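You operate a simulated robot arm through the tools that you are given. There is no shell and no other tool.

You run a simulated two-armed robot. Do the job below in one go: nothing can be reset, and whatever is moved stays where it is left.

## Task
Carry the violet basket with both arms and set it on the end of the steel bench by the winding machine.

Only the result counts: the job must be done as asked and must still hold three seconds after the hand-in. Knocking over, shifting, dropping, spilling or breaking anything else fails it.

## Robot
Two 7-joint arms with two-finger parallel grippers on one trunk, on a base that moves. Base frame: it is fixed to the floor where the robot stands at the start and does not move with it; the origin is under the middle of the robot, x ahead of it, y to its left, z up. Units: mm, degrees, N and s.
The left shoulder is at the start at [20, 113, 997], the right one opposite. With the tool pointing down near the work surface each hand reaches from about 200 to 600 mm from the robot's upright axis, wherever it stands, measured 20 degrees to its own side. Places, roughly: end of the steel bench by the winding machine [1600, -3800, 700]. Payload 1.57 kg a hand.
The TCP of each hand is the grasp point between the finger pads, 30 mm short of the fingertips. In the tool frame z runs along the fingers and y along their closing line. Largest opening 80 mm; finger width 17, thickness 12; the body of the gripper, 40 by 82 mm, starts 80 mm behind the TCP.
Orientation is told as [roll, pitch, yaw] about the base's x, y, z axes, in that order, counted from this pose: with the fingers straight down and closing along the base's y, the tool's x points along the base's -x, its y along +y and its z along -z.

## Interface
- The arms move only by the tool servo_tool. It takes "left_commands", "right_commands" or both (then of equal length, played together; a hand with none holds still); each is one flat list of numbers, 7 for each row, row after row: the shift along the base's x, y, z in units of 100 mm (1.0 is 100 mm), then the turn, a rotation vector about the base's x, y, z in units of 60 degrees (1.0 is 60 degrees), then the finger opening in mm, from 0 to 80. In form: [x, y, z, wx, wy, wz, gripper, x, y, z, wx, wy, wz, gripper, ...]. A call has 1 to 20 rows; each row is the pose to reach, as a shift and turn from the pose commanded when the call began. A call with a number of a shift or a turn outside -1 to 1 is refused whole. A row lasts 0.2 s, in which the tool goes at most 50 mm and 8.6 degrees; a call with a longer step from one row to the next is refused whole, and so is a gripper value outside its range. Where a pose cannot be reached the arm comes as near as it can. A force on the tool above 40 N (or 10 N above the force at the start of the call, whichever is more), or a blocked arm, ends the call early, and 0.2 s more pass. Each finger travels about 45 mm/s and halts on what it meets, pressing with about 25 N; the grip force reading is that of the motor and also rises with nothing between the fingers. The clock runs only during rows and for 0.2 s after the last one: add rows that repeat a pose to give the fingers time. It gives the time, the measured TCP pose, the force on the tool (base axes), the opening and the grip force at its end, in the units of the frame above (readings bear some noise), with the torque about the TCP (base axes, N m) and any sound that the robot's microphone picked up.
- Cameras (640 x 400 px; columns grow to the right, rows downward): "scene" is now at [84.3, 1.8, 1111.2]; the picture's right is [-0.10, -0.99, 0.00], its down [-0.68, 0.07, -0.73] and it looks along [0.72, -0.07, -0.69] (base axes); focal length 263 px, centre (320, 200). "left" rides on the left gripper at [72, 7, -122] in its tool frame; the picture's right is [-0.09, 1.00, 0.00], its down [-0.84, -0.08, -0.54] and it looks along [-0.54, -0.05, 0.84] (tool axes); focal length 238 px, centre (320, 200). "right" rides on the right gripper at [72, -7, -122] in its tool frame; the picture's right is [0.09, 1.00, 0.00], its down [-0.84, 0.08, -0.54] and it looks along [-0.54, 0.05, 0.84] (tool axes); focal length 238 px, centre (320, 200). There is no depth. A picture from a camera that has moved, and an enlarged one, comes with that camera's place and axes in the base frame and with its lens. The place of the scene camera against the robot may be out by one fixed shift of up to 18 mm in any direction.
- camera(camera): a new picture of that camera. It takes no simulated time.
- move_column(by): moves the trunk up (or, below 0, down) by that many mm; the arms and the scene camera ride with it, the base frame stays. It gives what a move gives, with no picture.
- steer(legs): drives the robot by 1 to 6 legs, each [ahead, left, turn to the left] in mm, mm and degrees, along the robot's own axes; the way and the turn of a leg run together, so that a leg with both is an arc; at most 1500 mm and 180 degrees a leg. The arms and the cameras ride along, it lands a little off, and it stops where it bumps. It gives what a move gives.
- aim_head(pan, tilt): turns the head with the scene camera to pan (to the left, within 80 degrees either way) and tilt (down, from -29 to 69), counted from straight ahead of the robot. It gives what a move gives.
- zoom(camera, box): a new picture of the part [left, top, right, bottom] of that camera's present view, enlarged. It takes no simulated time.
- sign_off(): hands the job in; it is judged then, once.

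Nothing tells you exact positions but the pictures and the camera data. Unless the task says otherwise, let go and move clear before handing in.

The tools are called after "Request:" by a JSON object that holds its "fn" and its "kwargs". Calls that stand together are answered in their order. servo_tool: Moves the arms, as the interface text tells. Its arguments: {"type":"object","properties":{"left_commands":{"type":"array","items":{"type":"number"}},"right_commands":{"type":"array","items":{"type":"number"}}},"required":[]} The other tools are called the same way: move_column (by) moves the trunk up or down; steer (legs) drives the base; aim_head (pan, tilt) turns the head that bears the scene camera; camera (camera) takes a picture; zoom (camera, box) takes an enlarged picture of a part of a camera's view; sign_off () hands the job in.

At the start:

```text
t: 0.0
left_ee_pos: [431.9, 163.3, 889.9]
left_orientation: [0.0, 0.0, 0.0]
left_wrist_force: [0.3, 0.2, 0.6]
left_moment: [0.01, -0.01, 0.01]
left_opening: 79.8
left_grip_force: 0.1
right_ee_pos: [437.1, -152.5, 851.5]
right_orientation: [0.1, 0.1, 0.0]
right_wrist_force: [-0.4, 0.2, -0.2]
right_moment: [0.01, 0.0, 0.03]
right_opening: 80.2
right_grip_force: 0.1
trunk travel left (down, up): [-50.0, 520.0]
robot x, y, heading: [-3.0, -1.2, -0.0]
head pan, tilt (commanded): [-5.9, 43.5]
```

scene: 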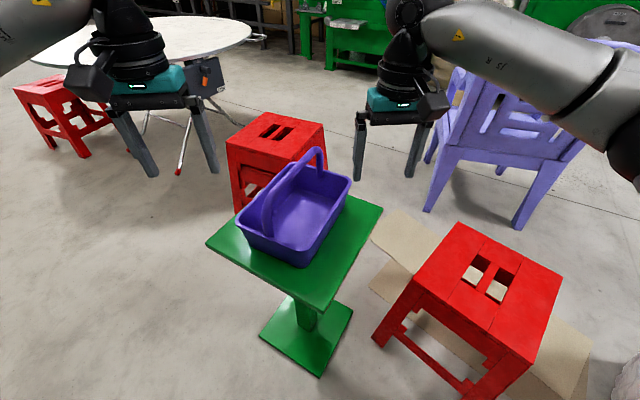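
right: 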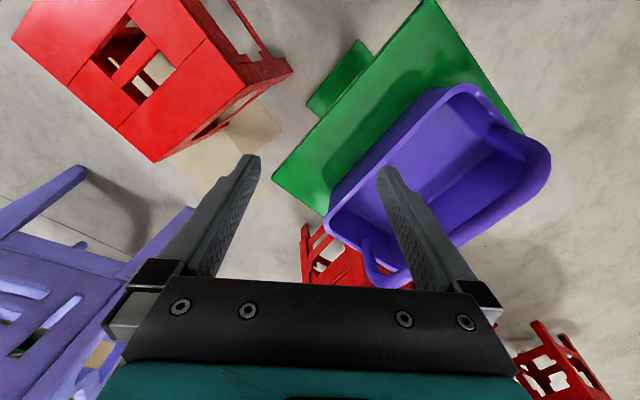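
left: 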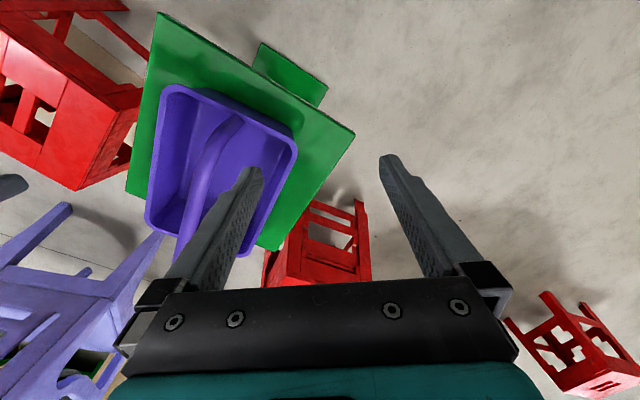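

I see a violet basket with a handle standing on a small green table ahead of the robot, with red stools and a violet chair nearby. First I look closer at the basket and around the room before moving.

Request:
{"fn": "zoom", "kwargs": {"camera": "scene", "box": [200, 110, 400, 300]}}

Request:
{"fn": "aim_head", "kwargs": {"pan": -60, "tilt": 15}}

Request:
{"fn": "camera", "kwargs": {"camera": "scene"}}

```text
2.11 times, centred on (300, 205) of scene
camera zoom: at [84.3, 1.8, 1111.2], right [-0.1, -0.99, 0.0], down [-0.68, 0.07, -0.73], along [0.72, -0.07, -0.69], focal length 554 px, centre (362, 190)
```

zoom: 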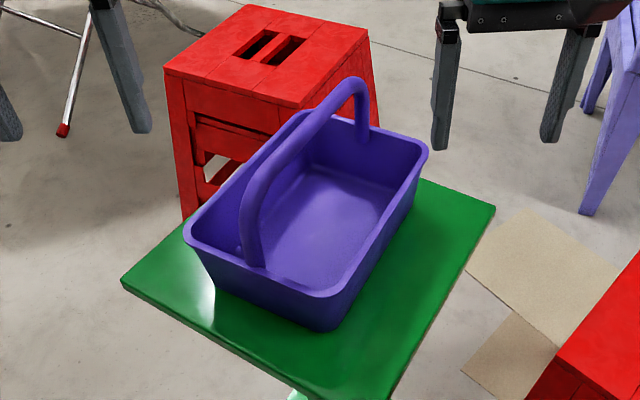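

```text
t: 1.2
left_ee_pos: [432.4, 164.0, 890.0]
left_orientation: [0.0, -0.1, 0.1]
left_wrist_force: [0.3, -0.4, 0.3]
left_moment: [-0.01, 0.0, -0.01]
left_opening: 80.1
left_grip_force: 0.0
right_ee_pos: [436.7, -153.4, 852.5]
right_orientation: [0.1, 0.2, 0.0]
right_wrist_force: [0.0, 0.3, 0.7]
right_moment: [0.02, -0.01, 0.02]
right_opening: 80.0
right_grip_force: 0.1
trunk travel left (down, up): [-50.0, 520.0]
robot x, y, heading: [-2.0, 1.1, 0.2]
head pan, tilt (commanded): [-60.0, 15.0]
```

```text
taken
camera scene: at [49.0, -70.7, 1155.8], right [-0.87, -0.5, 0.0], down [-0.13, 0.22, -0.97], along [0.48, -0.84, -0.26], focal length 263 px, centre (320, 200)
```

scene: 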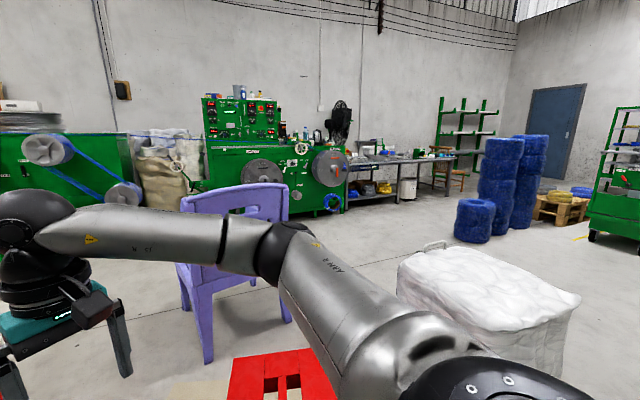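

The steel bench runs to the right of the green winding machine; its near end is around pixel (354, 162). I zoom there to see what stands on it.

Request:
{"fn": "zoom", "kwargs": {"camera": "scene", "box": [300, 110, 480, 225]}}

Request:
{"fn": "aim_head", "kwargs": {"pan": -30, "tilt": 20}}

Request:
{"fn": "camera", "kwargs": {"camera": "scene"}}

Request:
{"fn": "aim_head", "kwargs": {"pan": -75, "tilt": 45}}

Request:
{"fn": "camera", "kwargs": {"camera": "scene"}}

Request:
{"fn": "aim_head", "kwargs": {"pan": 0, "tilt": 60}}

Request:
{"fn": "camera", "kwargs": {"camera": "scene"}}

```text
3.48 times, centred on (390, 168) of scene
camera zoom: at [49.0, -70.7, 1155.8], right [-0.87, -0.5, 0.0], down [-0.13, 0.22, -0.97], along [0.48, -0.84, -0.26], focal length 915 px, centre (76, 313)
```

zoom: 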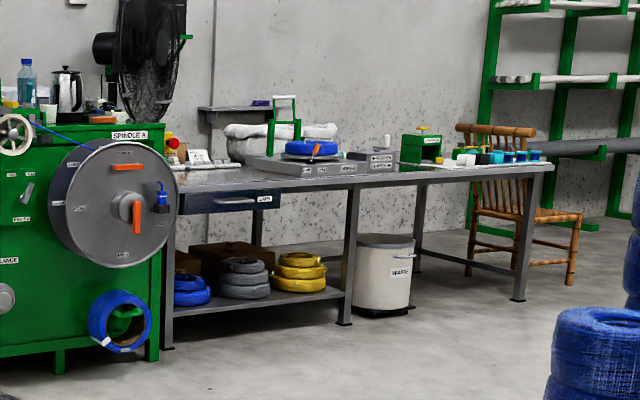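

```text
t: 2.2
left_ee_pos: [432.4, 162.9, 890.5]
left_orientation: [0.1, 0.1, 0.0]
left_wrist_force: [-0.2, 0.2, -0.4]
left_moment: [-0.01, -0.03, -0.01]
left_opening: 79.9
left_grip_force: 0.1
right_ee_pos: [436.4, -152.4, 852.7]
right_orientation: [0.0, 0.2, 0.0]
right_wrist_force: [0.0, 0.6, -0.4]
right_moment: [0.01, -0.01, -0.02]
right_opening: 79.9
right_grip_force: 0.0
trunk travel left (down, up): [-50.0, 520.0]
robot x, y, heading: [1.6, 1.7, 0.2]
head pan, tilt (commanded): [-30.0, 20.0]
```

```text
taken
camera scene: at [82.8, -36.4, 1147.8], right [-0.5, -0.87, 0.0], down [-0.3, 0.17, -0.94], along [0.81, -0.47, -0.34], focal length 263 px, centre (320, 200)
```

scene: 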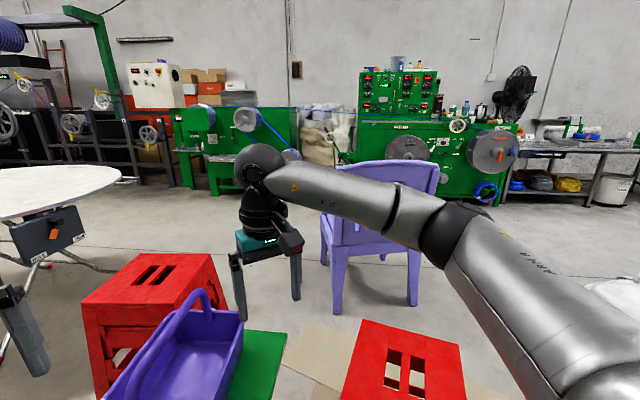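

```text
t: 3.3
left_ee_pos: [432.6, 162.9, 889.7]
left_orientation: [0.0, 0.0, 0.0]
left_wrist_force: [0.1, 0.0, 0.3]
left_moment: [0.02, -0.01, 0.02]
left_opening: 80.2
left_grip_force: 0.0
right_ee_pos: [436.6, -151.9, 853.3]
right_orientation: [0.0, 0.1, 0.0]
right_wrist_force: [-0.5, 0.5, 0.6]
right_moment: [-0.02, 0.01, 0.0]
right_opening: 80.0
right_grip_force: 0.0
trunk travel left (down, up): [-50.0, 520.0]
robot x, y, heading: [1.1, 4.1, 0.2]
head pan, tilt (commanded): [-75.0, 45.0]
```

```text
taken
camera scene: at [23.3, -68.3, 1109.1], right [-0.97, -0.26, 0.0], down [-0.18, 0.68, -0.71], along [0.18, -0.68, -0.71], focal length 263 px, centre (320, 200)
```

scene: 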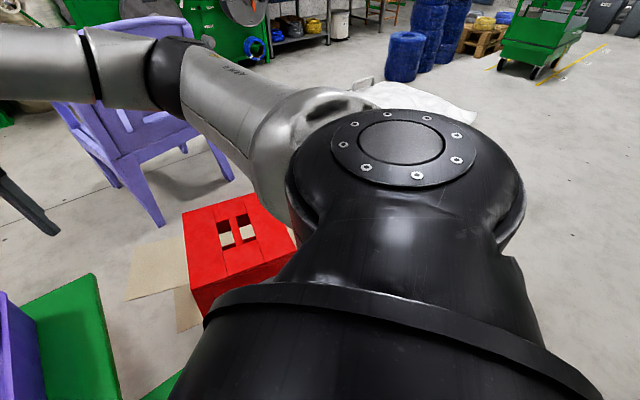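

```text
t: 4.8
left_ee_pos: [432.5, 164.8, 889.9]
left_orientation: [0.0, 0.0, 0.0]
left_wrist_force: [-0.5, 0.2, 0.3]
left_moment: [-0.02, 0.0, -0.04]
left_opening: 79.9
left_grip_force: 0.1
right_ee_pos: [436.6, -153.1, 852.6]
right_orientation: [0.1, 0.0, -0.1]
right_wrist_force: [0.2, -0.1, -0.8]
right_moment: [-0.01, -0.01, 0.01]
right_opening: 80.0
right_grip_force: 0.0
trunk travel left (down, up): [-50.0, 520.0]
robot x, y, heading: [0.1, 2.3, -0.0]
head pan, tilt (commanded): [0.0, 60.0]
```

```text
taken
camera scene: at [68.9, 10.2, 1089.6], right [0.0, -1.0, 0.0], down [-0.87, 0.0, -0.5], along [0.5, 0.0, -0.87], focal length 263 px, centre (320, 200)
```

scene: 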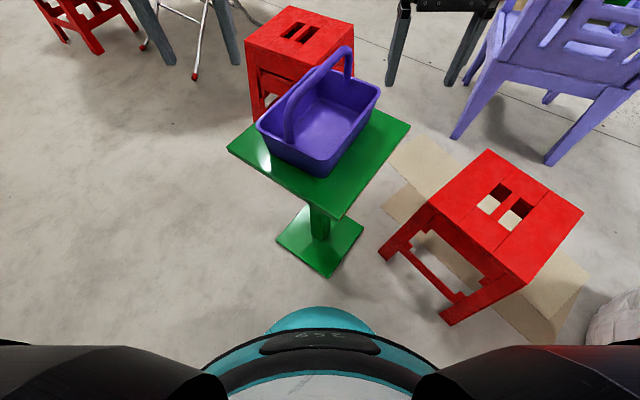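

The basket stands on a small green pedestal table about half a metre ahead, with a red stool right-front, a violet chair beyond, and a white sack between me and the bench. I raise the trunk to survey the route from higher up.

Request:
{"fn": "move_column", "kwargs": {"by": 500}}

Request:
{"fn": "camera", "kwargs": {"camera": "left"}}

Request:
{"fn": "camera", "kwargs": {"camera": "right"}}

Request:
{"fn": "aim_head", "kwargs": {"pan": -75, "tilt": 30}}

Request:
{"fn": "camera", "kwargs": {"camera": "scene"}}

Request:
{"fn": "aim_head", "kwargs": {"pan": -40, "tilt": 35}}

Request:
{"fn": "camera", "kwargs": {"camera": "scene"}}

Request:
{"fn": "aim_head", "kwargs": {"pan": 0, "tilt": 50}}

Request:
{"fn": "camera", "kwargs": {"camera": "scene"}}

```text
refused: 500 is not a number from -400 to 400
```

```text
taken
camera left: at [360.6, 171.8, 1011.8], right [0.09, 1.0, 0.0], down [0.84, -0.08, 0.54], along [0.54, -0.05, -0.84], focal length 238 px, centre (320, 200)
```

left: 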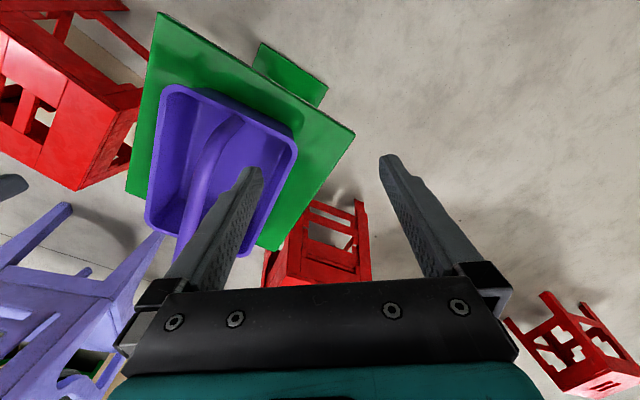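

```text
taken
camera right: at [365.7, -159.7, 972.2], right [-0.09, 1.0, 0.0], down [0.84, 0.08, 0.54], along [0.54, 0.05, -0.84], focal length 238 px, centre (320, 200)
```

right: 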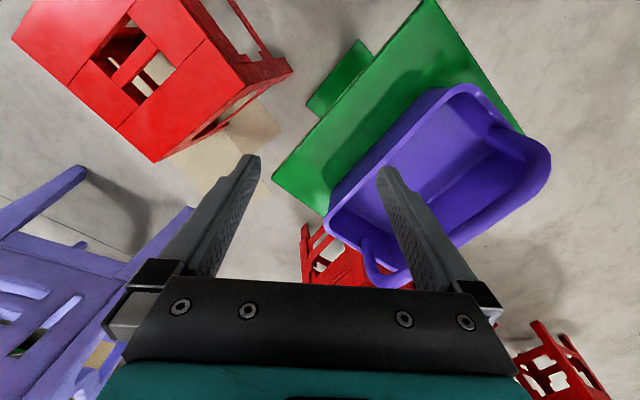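

```text
t: 6.2
left_ee_pos: [432.8, 163.9, 889.3]
left_orientation: [0.0, 0.0, 0.0]
left_wrist_force: [0.4, -0.1, -0.1]
left_moment: [-0.01, -0.05, -0.01]
left_opening: 80.0
left_grip_force: 0.1
right_ee_pos: [435.5, -153.3, 852.4]
right_orientation: [0.1, 0.1, 0.0]
right_wrist_force: [-0.2, -0.3, 0.0]
right_moment: [-0.02, 0.02, -0.02]
right_opening: 79.9
right_grip_force: 0.1
trunk travel left (down, up): [-50.0, 520.0]
robot x, y, heading: [-0.1, 4.2, -0.1]
head pan, tilt (commanded): [-75.0, 30.0]
```

```text
taken
camera scene: at [25.7, -77.1, 1131.7], right [-0.97, -0.26, 0.0], down [-0.13, 0.48, -0.87], along [0.22, -0.84, -0.5], focal length 263 px, centre (320, 200)
```

scene: 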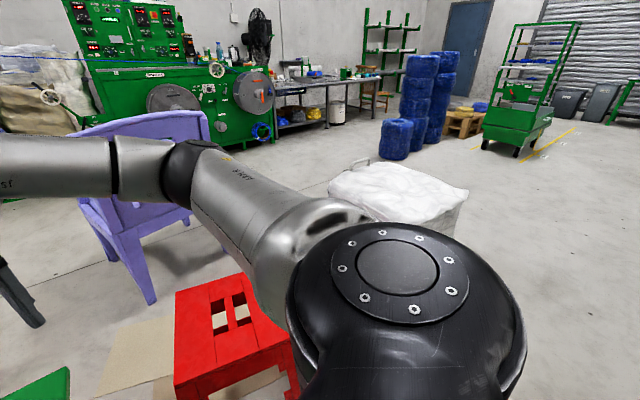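

```text
t: 7.2
left_ee_pos: [431.8, 163.5, 890.5]
left_orientation: [-0.1, 0.0, 0.0]
left_wrist_force: [-0.1, -0.3, -0.5]
left_moment: [-0.01, 0.0, 0.0]
left_opening: 80.0
left_grip_force: 0.0
right_ee_pos: [434.5, -152.7, 851.8]
right_orientation: [0.1, 0.1, 0.0]
right_wrist_force: [-0.6, 0.6, 0.0]
right_moment: [0.0, -0.01, 0.02]
right_opening: 80.1
right_grip_force: 0.1
trunk travel left (down, up): [-50.0, 520.0]
robot x, y, heading: [-0.9, 0.1, -0.0]
head pan, tilt (commanded): [-40.0, 35.0]
```

```text
taken
camera scene: at [69.6, -46.5, 1123.9], right [-0.64, -0.77, 0.0], down [-0.44, 0.37, -0.82], along [0.63, -0.53, -0.57], focal length 263 px, centre (320, 200)
```

scene: 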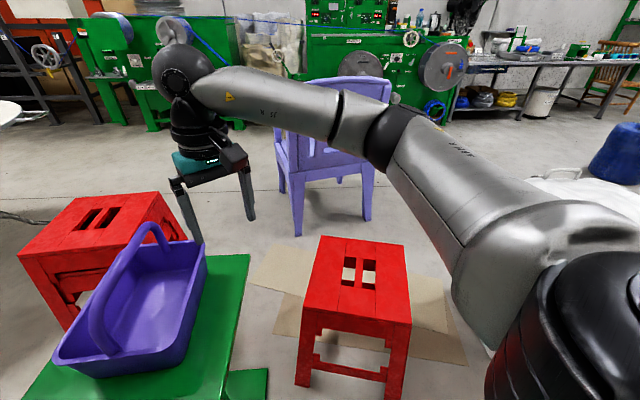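

```text
t: 8.3
left_ee_pos: [432.4, 163.8, 890.5]
left_orientation: [0.0, 0.0, 0.0]
left_wrist_force: [0.5, 0.4, -1.0]
left_moment: [0.01, 0.0, -0.05]
left_opening: 80.2
left_grip_force: 0.1
right_ee_pos: [436.6, -151.5, 852.6]
right_orientation: [0.1, 0.1, 0.0]
right_wrist_force: [-0.5, 0.4, -0.3]
right_moment: [-0.02, 0.0, 0.02]
right_opening: 80.0
right_grip_force: 0.1
trunk travel left (down, up): [-50.0, 520.0]
robot x, y, heading: [1.1, 2.3, 0.1]
head pan, tilt (commanded): [0.0, 50.0]
```

```text
taken
camera scene: at [79.2, 10.1, 1102.2], right [0.0, -1.0, 0.0], down [-0.77, 0.0, -0.64], along [0.64, 0.0, -0.77], focal length 263 px, centre (320, 200)
```

scene: 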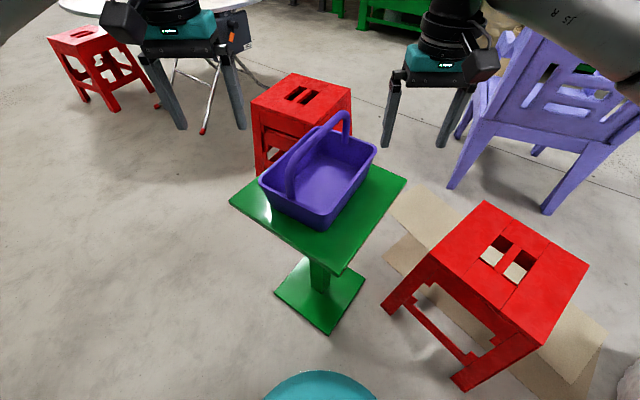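

The route on the right side is partly hidden by my arm, so I raise the trunk by the allowed 400 mm and survey again.

Request:
{"fn": "move_column", "kwargs": {"by": 400}}

Request:
{"fn": "aim_head", "kwargs": {"pan": -75, "tilt": 30}}

Request:
{"fn": "camera", "kwargs": {"camera": "scene"}}

Request:
{"fn": "aim_head", "kwargs": {"pan": -45, "tilt": 30}}

Request:
{"fn": "camera", "kwargs": {"camera": "scene"}}

Request:
{"fn": "aim_head", "kwargs": {"pan": 0, "tilt": 60}}

Request:
{"fn": "camera", "kwargs": {"camera": "scene"}}

Request:
{"fn": "camera", "kwargs": {"camera": "left"}}

Request:
{"fn": "camera", "kwargs": {"camera": "right"}}

```text
t: 12.2
left_ee_pos: [432.6, 163.7, 1290.3]
left_orientation: [0.0, 0.0, 0.0]
left_wrist_force: [0.7, 0.2, 0.0]
left_moment: [0.0, -0.02, -0.03]
left_opening: 80.1
left_grip_force: 0.0
right_ee_pos: [436.7, -152.0, 1252.6]
right_orientation: [0.0, 0.1, 0.0]
right_wrist_force: [-0.3, 1.3, 0.2]
right_moment: [0.04, 0.01, -0.05]
right_opening: 80.0
right_grip_force: 0.1
trunk travel left (down, up): [-450.0, 120.0]
robot x, y, heading: [3.8, -2.0, 0.3]
head pan, tilt (commanded): [0.0, 50.0]
```

```text
t: 13.6
left_ee_pos: [431.9, 164.0, 1289.9]
left_orientation: [0.0, 0.0, 0.0]
left_wrist_force: [0.4, -1.2, 0.5]
left_moment: [0.01, 0.04, -0.03]
left_opening: 80.1
left_grip_force: 0.1
right_ee_pos: [436.4, -152.9, 1251.7]
right_orientation: [0.1, 0.2, 0.0]
right_wrist_force: [-0.7, 0.4, 0.5]
right_moment: [0.01, 0.02, -0.01]
right_opening: 79.9
right_grip_force: 0.0
trunk travel left (down, up): [-450.0, 120.0]
robot x, y, heading: [0.1, 1.9, 0.1]
head pan, tilt (commanded): [-75.0, 30.0]
```

```text
taken
camera scene: at [25.7, -77.1, 1531.7], right [-0.97, -0.26, 0.0], down [-0.13, 0.48, -0.87], along [0.22, -0.84, -0.5], focal length 263 px, centre (320, 200)
```

scene: 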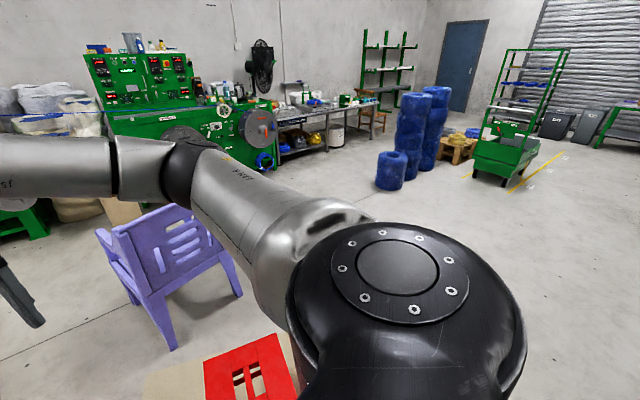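

```text
t: 14.6
left_ee_pos: [432.6, 164.1, 1288.9]
left_orientation: [0.0, 0.0, -0.1]
left_wrist_force: [0.8, 0.5, 0.3]
left_moment: [0.01, 0.02, 0.0]
left_opening: 80.0
left_grip_force: 0.0
right_ee_pos: [437.4, -152.6, 1252.3]
right_orientation: [0.0, 0.1, 0.0]
right_wrist_force: [0.6, 0.1, -0.8]
right_moment: [0.0, 0.02, -0.03]
right_opening: 79.9
right_grip_force: 0.0
trunk travel left (down, up): [-450.0, 120.0]
robot x, y, heading: [-1.5, -0.7, -0.4]
head pan, tilt (commanded): [-45.0, 30.0]
```

```text
taken
camera scene: at [66.1, -53.8, 1531.7], right [-0.71, -0.71, 0.0], down [-0.35, 0.35, -0.87], along [0.61, -0.61, -0.5], focal length 263 px, centre (320, 200)
```

scene: 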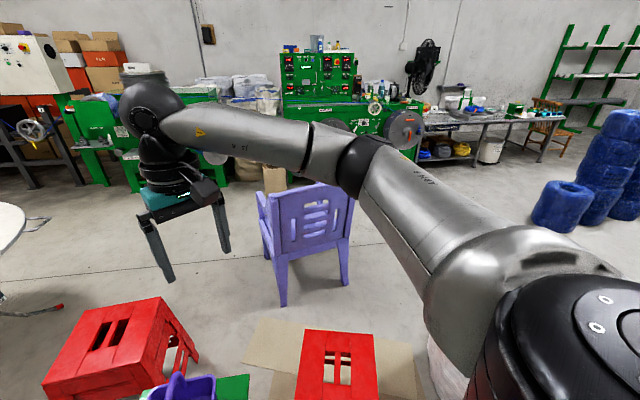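

```text
t: 15.7
left_ee_pos: [434.0, 164.3, 1289.7]
left_orientation: [0.0, 0.0, 0.1]
left_wrist_force: [-0.3, 0.0, 0.8]
left_moment: [-0.03, -0.01, 0.0]
left_opening: 79.9
left_grip_force: 0.1
right_ee_pos: [436.1, -153.0, 1252.5]
right_orientation: [0.1, 0.0, 0.0]
right_wrist_force: [-0.4, 0.1, 0.0]
right_moment: [0.02, 0.01, -0.01]
right_opening: 79.9
right_grip_force: 0.0
trunk travel left (down, up): [-450.0, 120.0]
robot x, y, heading: [-2.6, 0.2, -0.2]
head pan, tilt (commanded): [0.0, 60.0]
```

```text
taken
camera scene: at [68.9, 10.1, 1489.6], right [0.0, -1.0, 0.0], down [-0.87, 0.0, -0.5], along [0.5, 0.0, -0.87], focal length 263 px, centre (320, 200)
```

scene: 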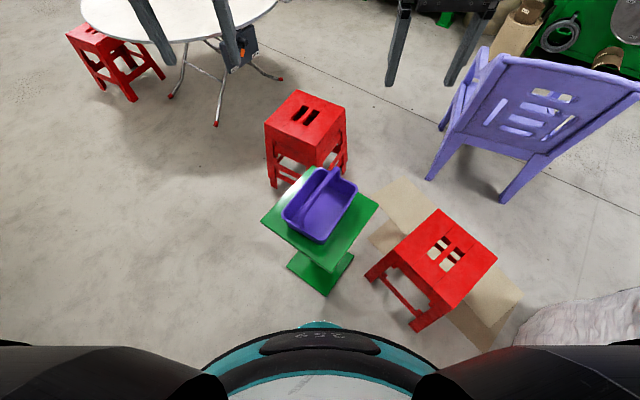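

```text
taken
camera left: at [360.6, 171.7, 1411.8], right [0.09, 1.0, 0.0], down [0.84, -0.08, 0.54], along [0.54, -0.05, -0.84], focal length 238 px, centre (320, 200)
```

left: 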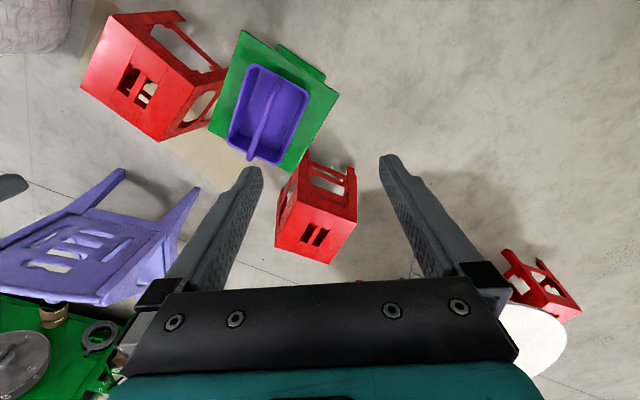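

```text
taken
camera right: at [365.7, -159.7, 1372.2], right [-0.09, 1.0, 0.0], down [0.84, 0.08, 0.54], along [0.54, 0.05, -0.84], focal length 238 px, centre (320, 200)
```

right: 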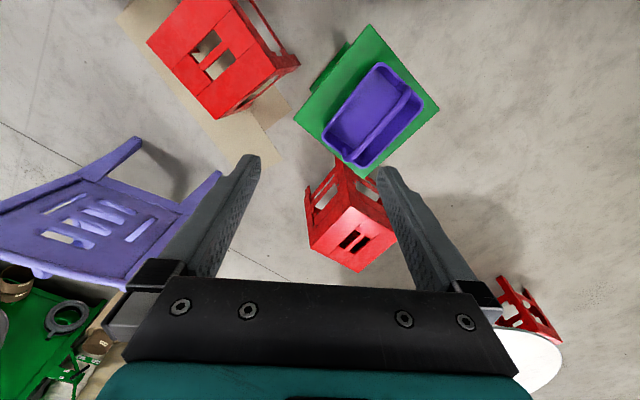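

From above I see the green table, the basket on it, stools and the white sack at the right. I zoom in on the wrist views to measure basket and table corners accurately.

Request:
{"fn": "zoom", "kwargs": {"camera": "left", "box": [200, 20, 360, 120]}}

Request:
{"fn": "zoom", "kwargs": {"camera": "left", "box": [200, 90, 360, 190]}}

Request:
{"fn": "zoom", "kwargs": {"camera": "right", "box": [280, 10, 440, 110]}}

Request:
{"fn": "zoom", "kwargs": {"camera": "right", "box": [280, 80, 440, 180]}}

Request:
{"fn": "zoom", "kwargs": {"camera": "scene", "box": [240, 150, 400, 250]}}

```text
4.00 times, centred on (280, 70) of left
camera zoom: at [360.6, 171.7, 1411.8], right [0.09, 1.0, 0.0], down [0.84, -0.08, 0.54], along [0.54, -0.05, -0.84], focal length 953 px, centre (480, 720)
```

zoom: 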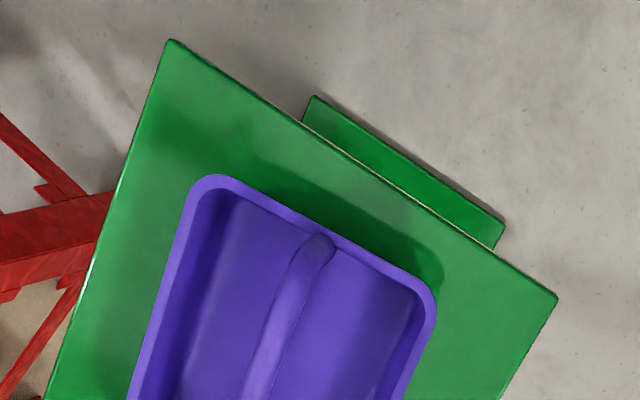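

```text
4.00 times, centred on (280, 140) of left
camera zoom: at [360.6, 171.7, 1411.8], right [0.09, 1.0, 0.0], down [0.84, -0.08, 0.54], along [0.54, -0.05, -0.84], focal length 953 px, centre (480, 440)
```

zoom: 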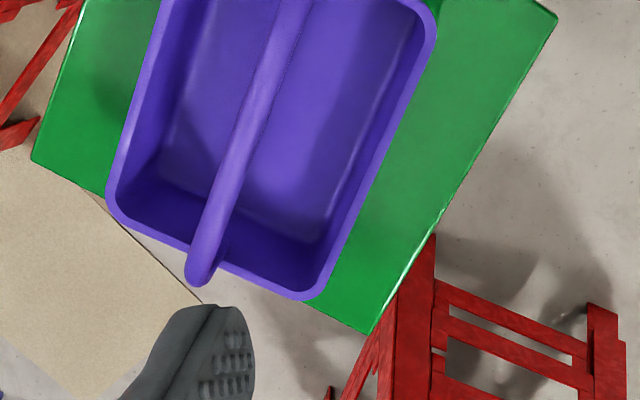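

```text
4.00 times, centred on (360, 60) of right
camera zoom: at [365.7, -159.7, 1372.2], right [-0.09, 1.0, 0.0], down [0.84, 0.08, 0.54], along [0.54, 0.05, -0.84], focal length 953 px, centre (160, 760)
```

zoom: 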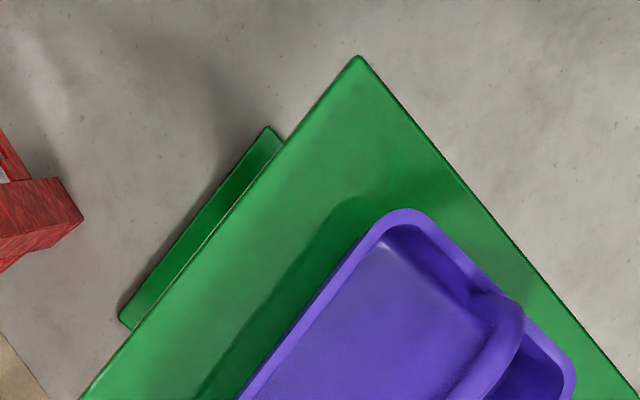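

```text
4.00 times, centred on (360, 130) of right
camera zoom: at [365.7, -159.7, 1372.2], right [-0.09, 1.0, 0.0], down [0.84, 0.08, 0.54], along [0.54, 0.05, -0.84], focal length 953 px, centre (160, 480)
```

zoom: 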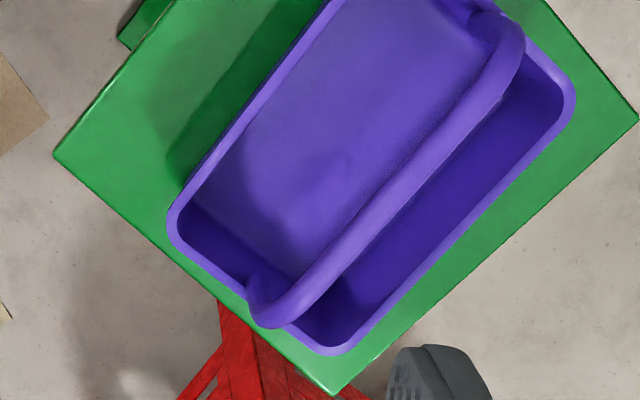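

```text
4.00 times, centred on (320, 200) of scene
camera zoom: at [68.9, 10.1, 1489.6], right [0.0, -1.0, 0.0], down [-0.87, 0.0, -0.5], along [0.5, 0.0, -0.87], focal length 1052 px, centre (320, 200)
```

zoom: 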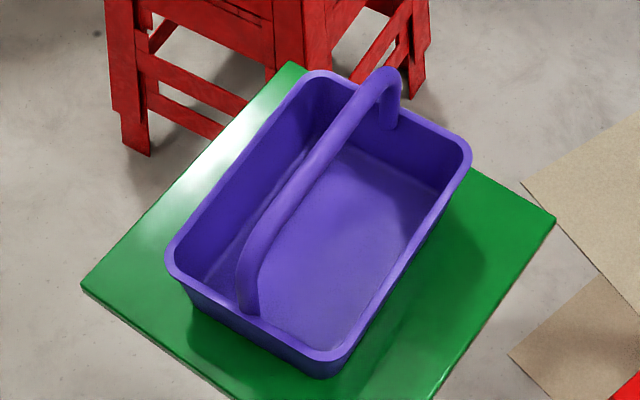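

Measured: table top z≈610, basket rim ≈250×180 mm at z≈695, centre ≈(525, −2), long axis at about −31°. The white sack and red stool seem to block the direct way, so with the arms held high I turn on the spot to look at the floor to the right.

Request:
{"fn": "steer", "kwargs": {"legs": [[0, 0, -90]]}}

Request:
{"fn": "aim_head", "kwargs": {"pan": 0, "tilt": 30}}

Request:
{"fn": "camera", "kwargs": {"camera": "scene"}}

Request:
{"fn": "aim_head", "kwargs": {"pan": 0, "tilt": 55}}

Request:
{"fn": "camera", "kwargs": {"camera": "scene"}}

Request:
{"fn": "aim_head", "kwargs": {"pan": -60, "tilt": 35}}

Request:
{"fn": "camera", "kwargs": {"camera": "scene"}}

Request:
{"fn": "camera", "kwargs": {"camera": "right"}}

Request:
{"fn": "camera", "kwargs": {"camera": "left"}}

```text
t: 19.9
left_ee_pos: [170.2, -430.3, 1288.9]
left_orientation: [0.0, 0.0, -89.2]
left_wrist_force: [0.8, -0.4, -0.1]
left_moment: [0.01, -0.01, -0.04]
left_opening: 80.2
left_grip_force: 0.1
right_ee_pos: [-146.8, -438.1, 1251.6]
right_orientation: [0.1, 0.2, -89.4]
right_wrist_force: [0.5, -0.2, -0.1]
right_moment: [0.0, -0.01, 0.03]
right_opening: 80.1
right_grip_force: 0.0
trunk travel left (down, up): [-450.0, 120.0]
robot x, y, heading: [-1.8, -2.0, -89.5]
head pan, tilt (commanded): [0.0, 60.0]
```

```text
t: 20.8
left_ee_pos: [169.2, -430.4, 1290.9]
left_orientation: [0.0, -0.1, -89.2]
left_wrist_force: [-0.6, -0.1, 0.6]
left_moment: [0.0, 0.03, 0.02]
left_opening: 80.0
left_grip_force: 0.0
right_ee_pos: [-147.3, -438.1, 1251.7]
right_orientation: [0.0, 0.2, -89.2]
right_wrist_force: [-0.4, 0.1, 0.4]
right_moment: [0.0, 0.0, -0.01]
right_opening: 79.8
right_grip_force: 0.1
trunk travel left (down, up): [-450.0, 120.0]
robot x, y, heading: [0.2, -0.8, -89.3]
head pan, tilt (commanded): [0.0, 30.0]
```

```text
taken
camera scene: at [-6.5, -90.3, 1531.6], right [-1.0, -0.01, 0.0], down [-0.01, 0.5, -0.87], along [0.01, -0.87, -0.5], focal length 263 px, centre (320, 200)
```

scene: 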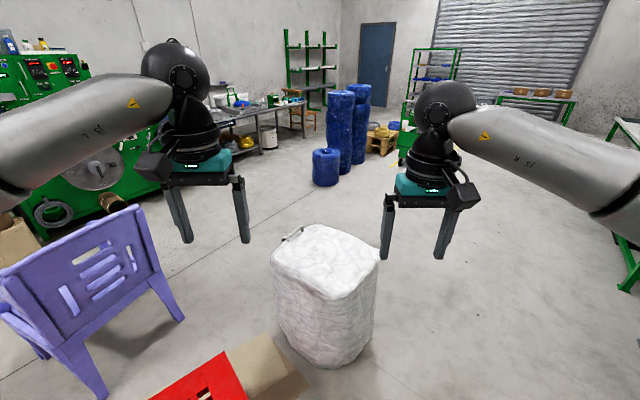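

```text
t: 21.7
left_ee_pos: [170.2, -430.4, 1289.2]
left_orientation: [0.0, -0.1, -89.3]
left_wrist_force: [-1.0, -0.1, -0.3]
left_moment: [-0.01, 0.04, 0.02]
left_opening: 80.0
left_grip_force: 0.1
right_ee_pos: [-146.2, -438.3, 1252.0]
right_orientation: [0.0, 0.1, -89.3]
right_wrist_force: [-0.1, -0.9, 0.2]
right_moment: [0.0, 0.0, 0.0]
right_opening: 79.8
right_grip_force: 0.2
trunk travel left (down, up): [-450.0, 120.0]
robot x, y, heading: [1.5, 2.0, -89.4]
head pan, tilt (commanded): [0.0, 55.0]
```

```text
taken
camera scene: at [-6.7, -71.9, 1495.7], right [-1.0, -0.01, 0.0], down [-0.01, 0.82, -0.57], along [0.01, -0.57, -0.82], focal length 263 px, centre (320, 200)
```

scene: 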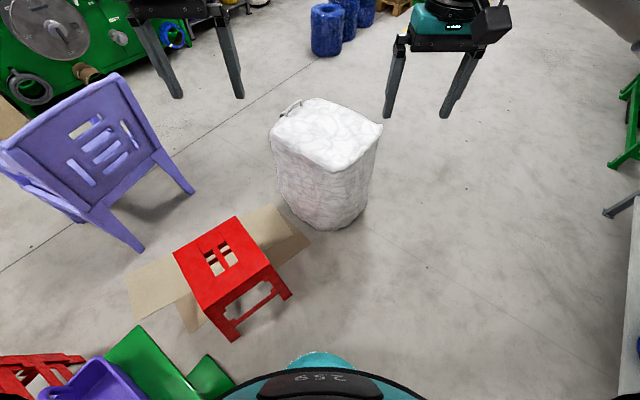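

```text
t: 23.0
left_ee_pos: [169.9, -431.5, 1289.6]
left_orientation: [0.0, -0.1, -89.2]
left_wrist_force: [0.0, 0.4, 0.5]
left_moment: [0.03, 0.02, 0.0]
left_opening: 80.0
left_grip_force: 0.1
right_ee_pos: [-147.1, -437.7, 1252.0]
right_orientation: [0.0, 0.2, -89.3]
right_wrist_force: [-0.4, 0.2, -0.1]
right_moment: [-0.02, 0.01, 0.0]
right_opening: 79.8
right_grip_force: 0.0
trunk travel left (down, up): [-450.0, 120.0]
robot x, y, heading: [1.7, 2.0, -89.3]
head pan, tilt (commanded): [-60.0, 35.0]
```

```text
taken
camera scene: at [-83.3, -44.9, 1523.9], right [-0.51, 0.86, 0.0], down [0.49, 0.29, -0.82], along [-0.7, -0.42, -0.57], focal length 263 px, centre (320, 200)
```

scene: 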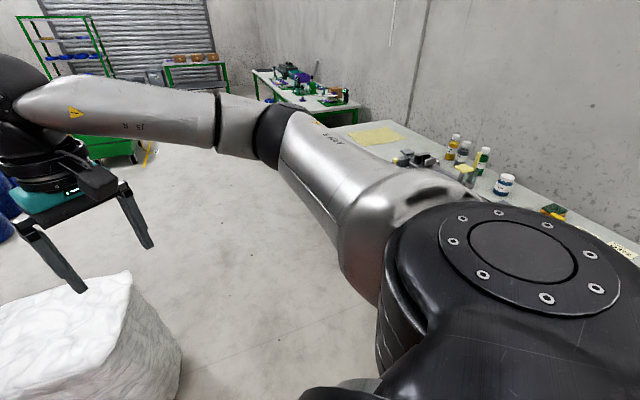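

```text
taken
camera right: at [-153.6, -367.2, 1372.2], right [0.99, 0.1, 0.0], down [0.09, -0.84, 0.54], along [0.06, -0.54, -0.84], focal length 238 px, centre (320, 200)
```

right: 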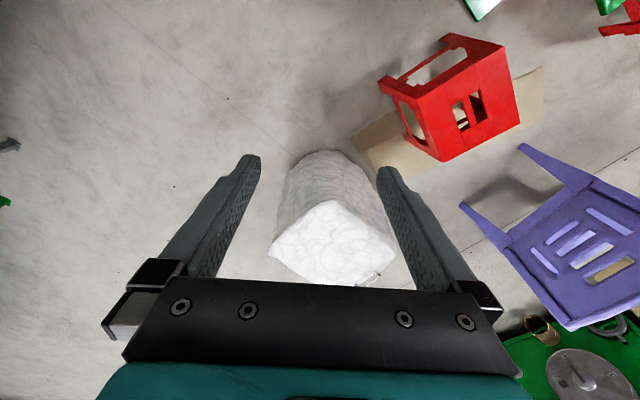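

```text
taken
camera left: at [175.2, -357.1, 1411.8], right [1.0, -0.08, 0.0], down [-0.07, -0.84, 0.54], along [-0.04, -0.54, -0.84], focal length 238 px, centre (320, 200)
```

left: 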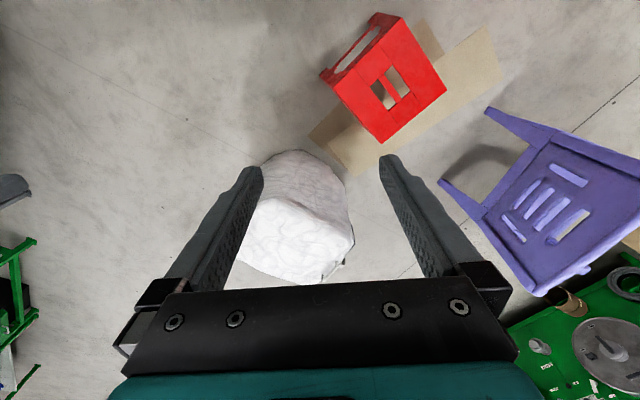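

The sack is smaller than I feared (roughly a 600 mm round footprint near (−40, −1170)), so I can go round it on its far side. I turn further to check the white table behind me and measure that gap.

Request:
{"fn": "steer", "kwargs": {"legs": [[0, 0, -60]]}}

Request:
{"fn": "aim_head", "kwargs": {"pan": 0, "tilt": 45}}

Request:
{"fn": "camera", "kwargs": {"camera": "scene"}}

Request:
{"fn": "camera", "kwargs": {"camera": "right"}}

Request:
{"fn": "camera", "kwargs": {"camera": "left"}}

```text
t: 26.1
left_ee_pos: [-293.4, -356.5, 1288.9]
left_orientation: [0.0, 0.0, -150.2]
left_wrist_force: [0.0, 1.1, -0.8]
left_moment: [0.01, 0.01, -0.04]
left_opening: 79.8
left_grip_force: 0.1
right_ee_pos: [-454.8, -84.6, 1251.9]
right_orientation: [0.0, 0.1, -150.2]
right_wrist_force: [0.0, 0.6, 1.2]
right_moment: [0.02, 0.02, -0.02]
right_opening: 79.9
right_grip_force: 0.2
trunk travel left (down, up): [-450.0, 120.0]
robot x, y, heading: [0.6, 2.6, -150.1]
head pan, tilt (commanded): [-60.0, 35.0]
```

```text
t: 27.4
left_ee_pos: [-294.6, -356.0, 1289.6]
left_orientation: [0.0, 0.0, -150.2]
left_wrist_force: [0.3, -0.3, 0.0]
left_moment: [-0.01, -0.01, 0.01]
left_opening: 80.0
left_grip_force: 0.1
right_ee_pos: [-455.0, -85.9, 1251.6]
right_orientation: [0.0, 0.1, -150.2]
right_wrist_force: [-0.1, -1.2, -0.1]
right_moment: [-0.03, 0.03, -0.01]
right_opening: 80.2
right_grip_force: 0.1
trunk travel left (down, up): [-450.0, 120.0]
robot x, y, heading: [-1.5, -1.3, -150.6]
head pan, tilt (commanded): [0.0, 45.0]
```

```text
taken
camera scene: at [-87.1, -35.1, 1509.1], right [-0.5, 0.87, 0.0], down [0.61, 0.35, -0.71], along [-0.61, -0.35, -0.71], focal length 263 px, centre (320, 200)
```

scene: 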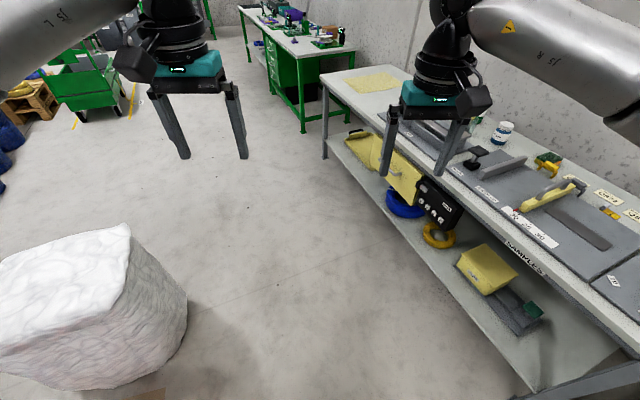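

```text
taken
camera right: at [-394.8, -43.6, 1372.2], right [0.57, -0.82, 0.0], down [-0.69, -0.48, 0.54], along [-0.44, -0.31, -0.84], focal length 238 px, centre (320, 200)
```

right: 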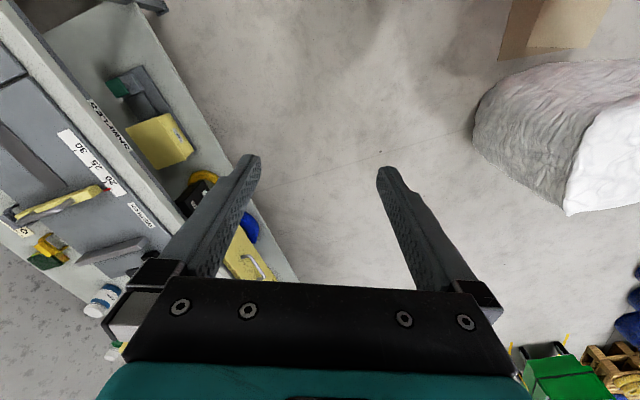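

```text
taken
camera left: at [-228.1, -326.0, 1411.8], right [0.42, -0.91, 0.0], down [-0.76, -0.35, 0.54], along [-0.49, -0.22, -0.84], focal length 238 px, centre (320, 200)
```

left: 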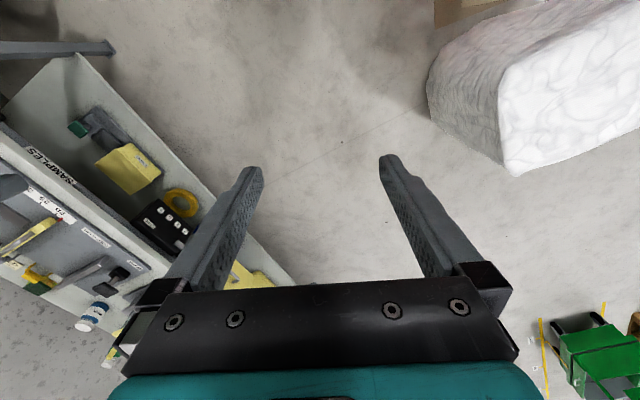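

The white table's edge lies well back (about x≈−1350 at y≈−300), so the way round the sack is wide. I scout the route and the bench first without the basket, arms kept high.

Request:
{"fn": "steer", "kwargs": {"legs": [[0, 0, 116], [-407, -643, 0], [566, -824, 0], [669, -268, 0], [1362, -217, 0]]}}

Request:
{"fn": "aim_head", "kwargs": {"pan": 0, "tilt": 30}}

Request:
{"fn": "camera", "kwargs": {"camera": "scene"}}

```text
t: 51.3
left_ee_pos: [1185.7, -2962.9, 1289.8]
left_orientation: [0.0, -0.1, -33.9]
left_wrist_force: [0.1, -0.1, 0.2]
left_moment: [0.01, -0.01, 0.0]
left_opening: 79.8
left_grip_force: 0.1
right_ee_pos: [1011.3, -3226.8, 1251.1]
right_orientation: [0.0, 0.2, -33.9]
right_wrist_force: [0.1, 0.5, -0.2]
right_moment: [0.03, -0.02, -0.04]
right_opening: 79.9
right_grip_force: 0.1
trunk travel left (down, up): [-450.0, 120.0]
robot x, y, heading: [734.2, -2854.7, -33.8]
head pan, tilt (commanded): [0.0, 45.0]
```

```text
t: 52.0
left_ee_pos: [1184.7, -2962.3, 1290.2]
left_orientation: [0.0, 0.0, -34.0]
left_wrist_force: [0.1, 0.5, -0.5]
left_moment: [0.0, -0.03, 0.02]
left_opening: 79.9
left_grip_force: 0.1
right_ee_pos: [1011.4, -3226.9, 1252.3]
right_orientation: [0.0, 0.1, -33.8]
right_wrist_force: [-1.1, -0.1, 0.0]
right_moment: [-0.04, -0.01, -0.04]
right_opening: 79.9
right_grip_force: 0.0
trunk travel left (down, up): [-450.0, 120.0]
robot x, y, heading: [734.8, -2855.5, -34.0]
head pan, tilt (commanded): [0.0, 30.0]
```

```text
taken
camera scene: at [809.9, -2903.1, 1531.6], right [-0.56, -0.83, 0.0], down [-0.42, 0.28, -0.87], along [0.72, -0.48, -0.5], focal length 263 px, centre (320, 200)
```

scene: 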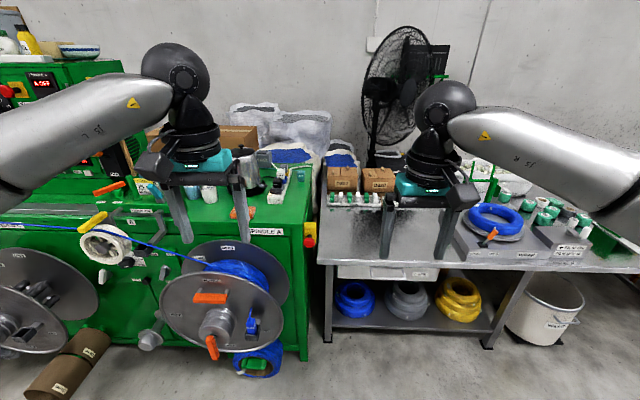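

The route is free and I can see the bench end: a clear patch of steel top right of the machine, with boxes and bottles at its back edge and a coil fixture to the right. I look at it with all cameras.

Request:
{"fn": "zoom", "kwargs": {"camera": "scene", "box": [300, 140, 540, 290]}}

Request:
{"fn": "camera", "kwargs": {"camera": "left"}}

Request:
{"fn": "camera", "kwargs": {"camera": "right"}}

```text
2.67 times, centred on (420, 215) of scene
camera zoom: at [809.9, -2903.1, 1531.6], right [-0.56, -0.83, 0.0], down [-0.42, 0.28, -0.87], along [0.72, -0.48, -0.5], focal length 702 px, centre (53, 160)
```

zoom: 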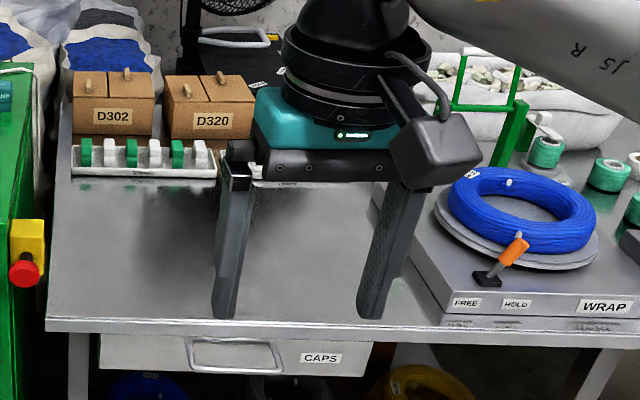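

```text
taken
camera left: at [1128.7, -2915.7, 1411.8], right [0.63, 0.78, 0.0], down [0.65, -0.53, 0.54], along [0.42, -0.34, -0.84], focal length 238 px, centre (320, 200)
```

left: 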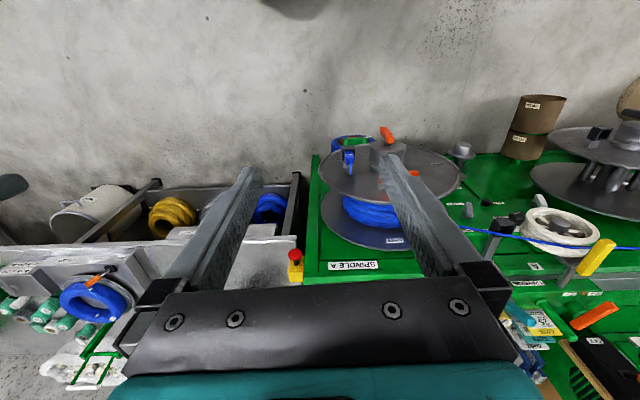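

```text
taken
camera right: at [949.0, -3193.4, 1372.1], right [0.48, 0.88, 0.0], down [0.74, -0.4, 0.54], along [0.47, -0.26, -0.84], focal length 238 px, centre (320, 200)
```

right: 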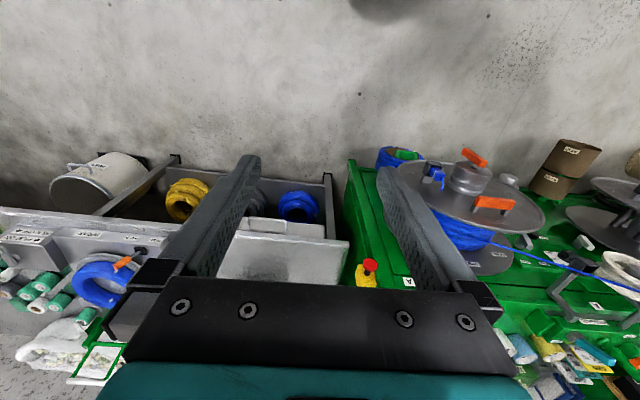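

The bench end is free for about 470 mm deep and over 600 mm wide; front-left corner of the top is near (1550, −3396). I zoom with the wrist cameras to get the bench height right.

Request:
{"fn": "zoom", "kwargs": {"camera": "right", "box": [220, 170, 380, 270]}}

Request:
{"fn": "zoom", "kwargs": {"camera": "left", "box": [220, 160, 380, 260]}}

Request:
{"fn": "zoom", "kwargs": {"camera": "right", "box": [60, 190, 220, 290]}}

Request:
{"fn": "zoom", "kwargs": {"camera": "left", "box": [80, 220, 240, 320]}}

```text
4.00 times, centred on (300, 220) of right
camera zoom: at [949.0, -3193.4, 1372.1], right [0.48, 0.88, 0.0], down [0.74, -0.4, 0.54], along [0.47, -0.26, -0.84], focal length 953 px, centre (400, 120)
```

zoom: 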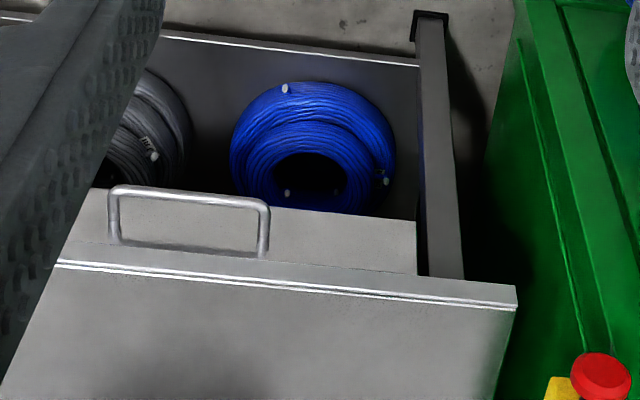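

```text
4.00 times, centred on (300, 210) of left
camera zoom: at [1128.7, -2915.7, 1411.8], right [0.63, 0.78, 0.0], down [0.65, -0.53, 0.54], along [0.42, -0.34, -0.84], focal length 953 px, centre (400, 160)
```

zoom: 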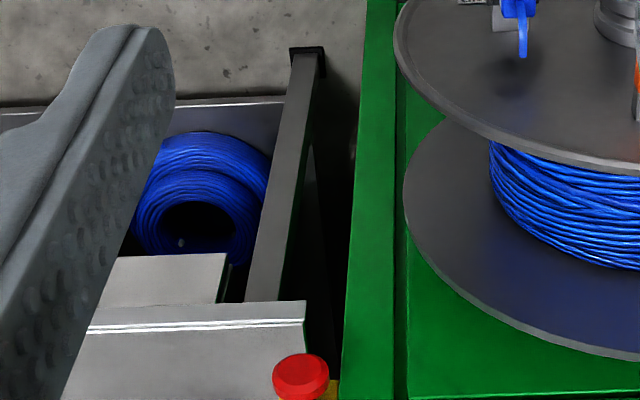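

```text
4.00 times, centred on (140, 240) of right
camera zoom: at [949.0, -3193.4, 1372.1], right [0.48, 0.88, 0.0], down [0.74, -0.4, 0.54], along [0.47, -0.26, -0.84], focal length 953 px, centre (1040, 40)
```

zoom: 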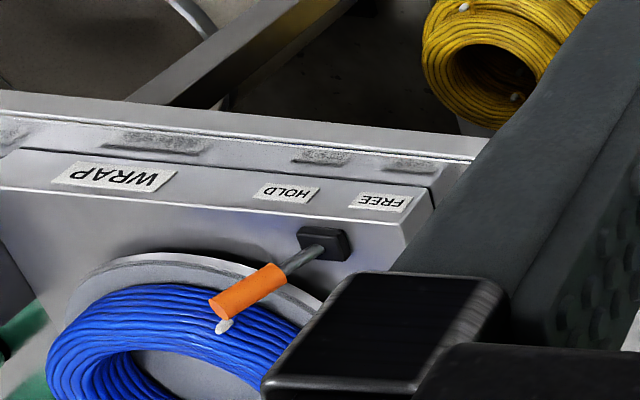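

```text
4.00 times, centred on (160, 270) of left
camera zoom: at [1128.7, -2915.7, 1411.8], right [0.63, 0.78, 0.0], down [0.65, -0.53, 0.54], along [0.42, -0.34, -0.84], focal length 953 px, centre (960, -80)
```

zoom: 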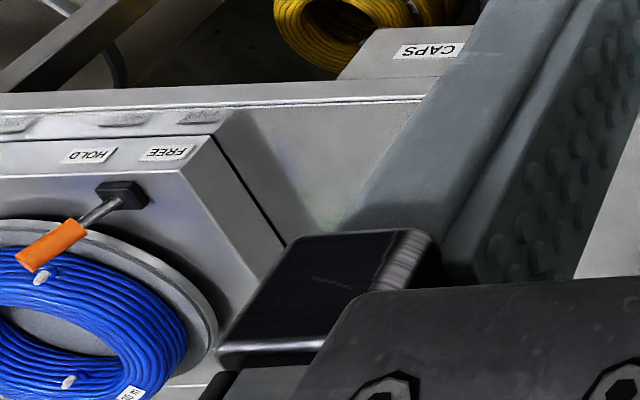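

The bench top is at about z≈690–700, front edge normal at about −36.4°, front-left corner near (1576, −3406); my named place lies ~300 mm right of the end and ~250 mm deep. I move a bit closer (still in front of the bench, arms high) to check base clearance and height.

Request:
{"fn": "steer", "kwargs": {"legs": [[0, 0, -2.4], [0, -247, 0], [600, 0, 0]]}}

Request:
{"fn": "aim_head", "kwargs": {"pan": 0, "tilt": 65}}

Request:
{"fn": "camera", "kwargs": {"camera": "scene"}}

Request:
{"fn": "camera", "kwargs": {"camera": "left"}}

Request:
{"fn": "camera", "kwargs": {"camera": "right"}}

```text
t: 57.2
left_ee_pos: [1513.6, -3548.0, 1290.5]
left_orientation: [0.1, 0.0, -36.9]
left_wrist_force: [-0.3, 0.1, 0.4]
left_moment: [0.02, 0.0, 0.01]
left_opening: 79.9
left_grip_force: 0.0
right_ee_pos: [1327.8, -3802.4, 1252.5]
right_orientation: [0.0, 0.2, -36.9]
right_wrist_force: [-0.3, -0.3, 0.1]
right_moment: [0.0, 0.02, 0.01]
right_opening: 80.0
right_grip_force: 0.1
trunk travel left (down, up): [-450.0, 120.0]
robot x, y, heading: [1069.5, -3418.8, -37.1]
head pan, tilt (commanded): [0.0, 30.0]
```

```text
t: 58.3
left_ee_pos: [1513.8, -3546.9, 1289.6]
left_orientation: [0.0, 0.0, -36.9]
left_wrist_force: [-0.3, -0.4, -0.2]
left_moment: [0.02, -0.03, 0.01]
left_opening: 79.9
left_grip_force: 0.1
right_ee_pos: [1326.0, -3802.8, 1252.3]
right_orientation: [0.0, 0.1, -36.9]
right_wrist_force: [0.1, 0.3, 0.0]
right_moment: [-0.02, 0.0, 0.01]
right_opening: 79.9
right_grip_force: 0.0
trunk travel left (down, up): [-450.0, 120.0]
robot x, y, heading: [1071.2, -3416.4, -36.9]
head pan, tilt (commanded): [0.0, 65.0]
```

```text
taken
camera scene: at [1118.3, -3451.1, 1484.1], right [-0.6, -0.8, 0.0], down [-0.72, 0.54, -0.42], along [0.34, -0.25, -0.91], focal length 263 px, centre (320, 200)
```

scene: 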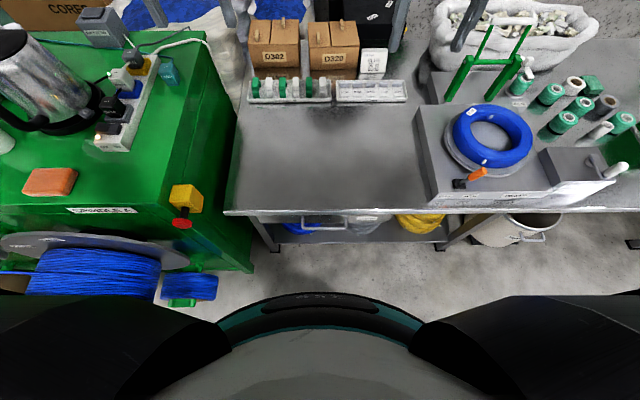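

```text
taken
camera left: at [1460.2, -3497.7, 1411.8], right [0.67, 0.74, 0.0], down [0.62, -0.56, 0.54], along [0.4, -0.36, -0.84], focal length 238 px, centre (320, 200)
```

left: 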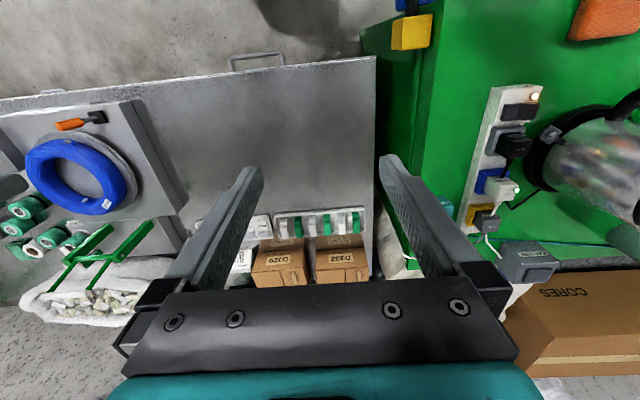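

```text
taken
camera right: at [1266.5, -3765.6, 1372.1], right [0.52, 0.85, 0.0], down [0.72, -0.44, 0.54], along [0.46, -0.28, -0.84], focal length 238 px, centre (320, 200)
```

right: 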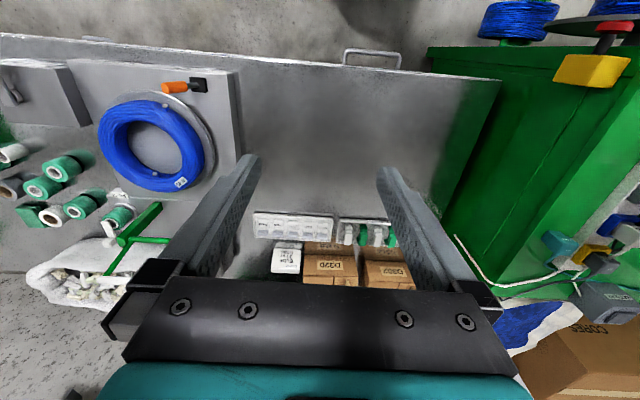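

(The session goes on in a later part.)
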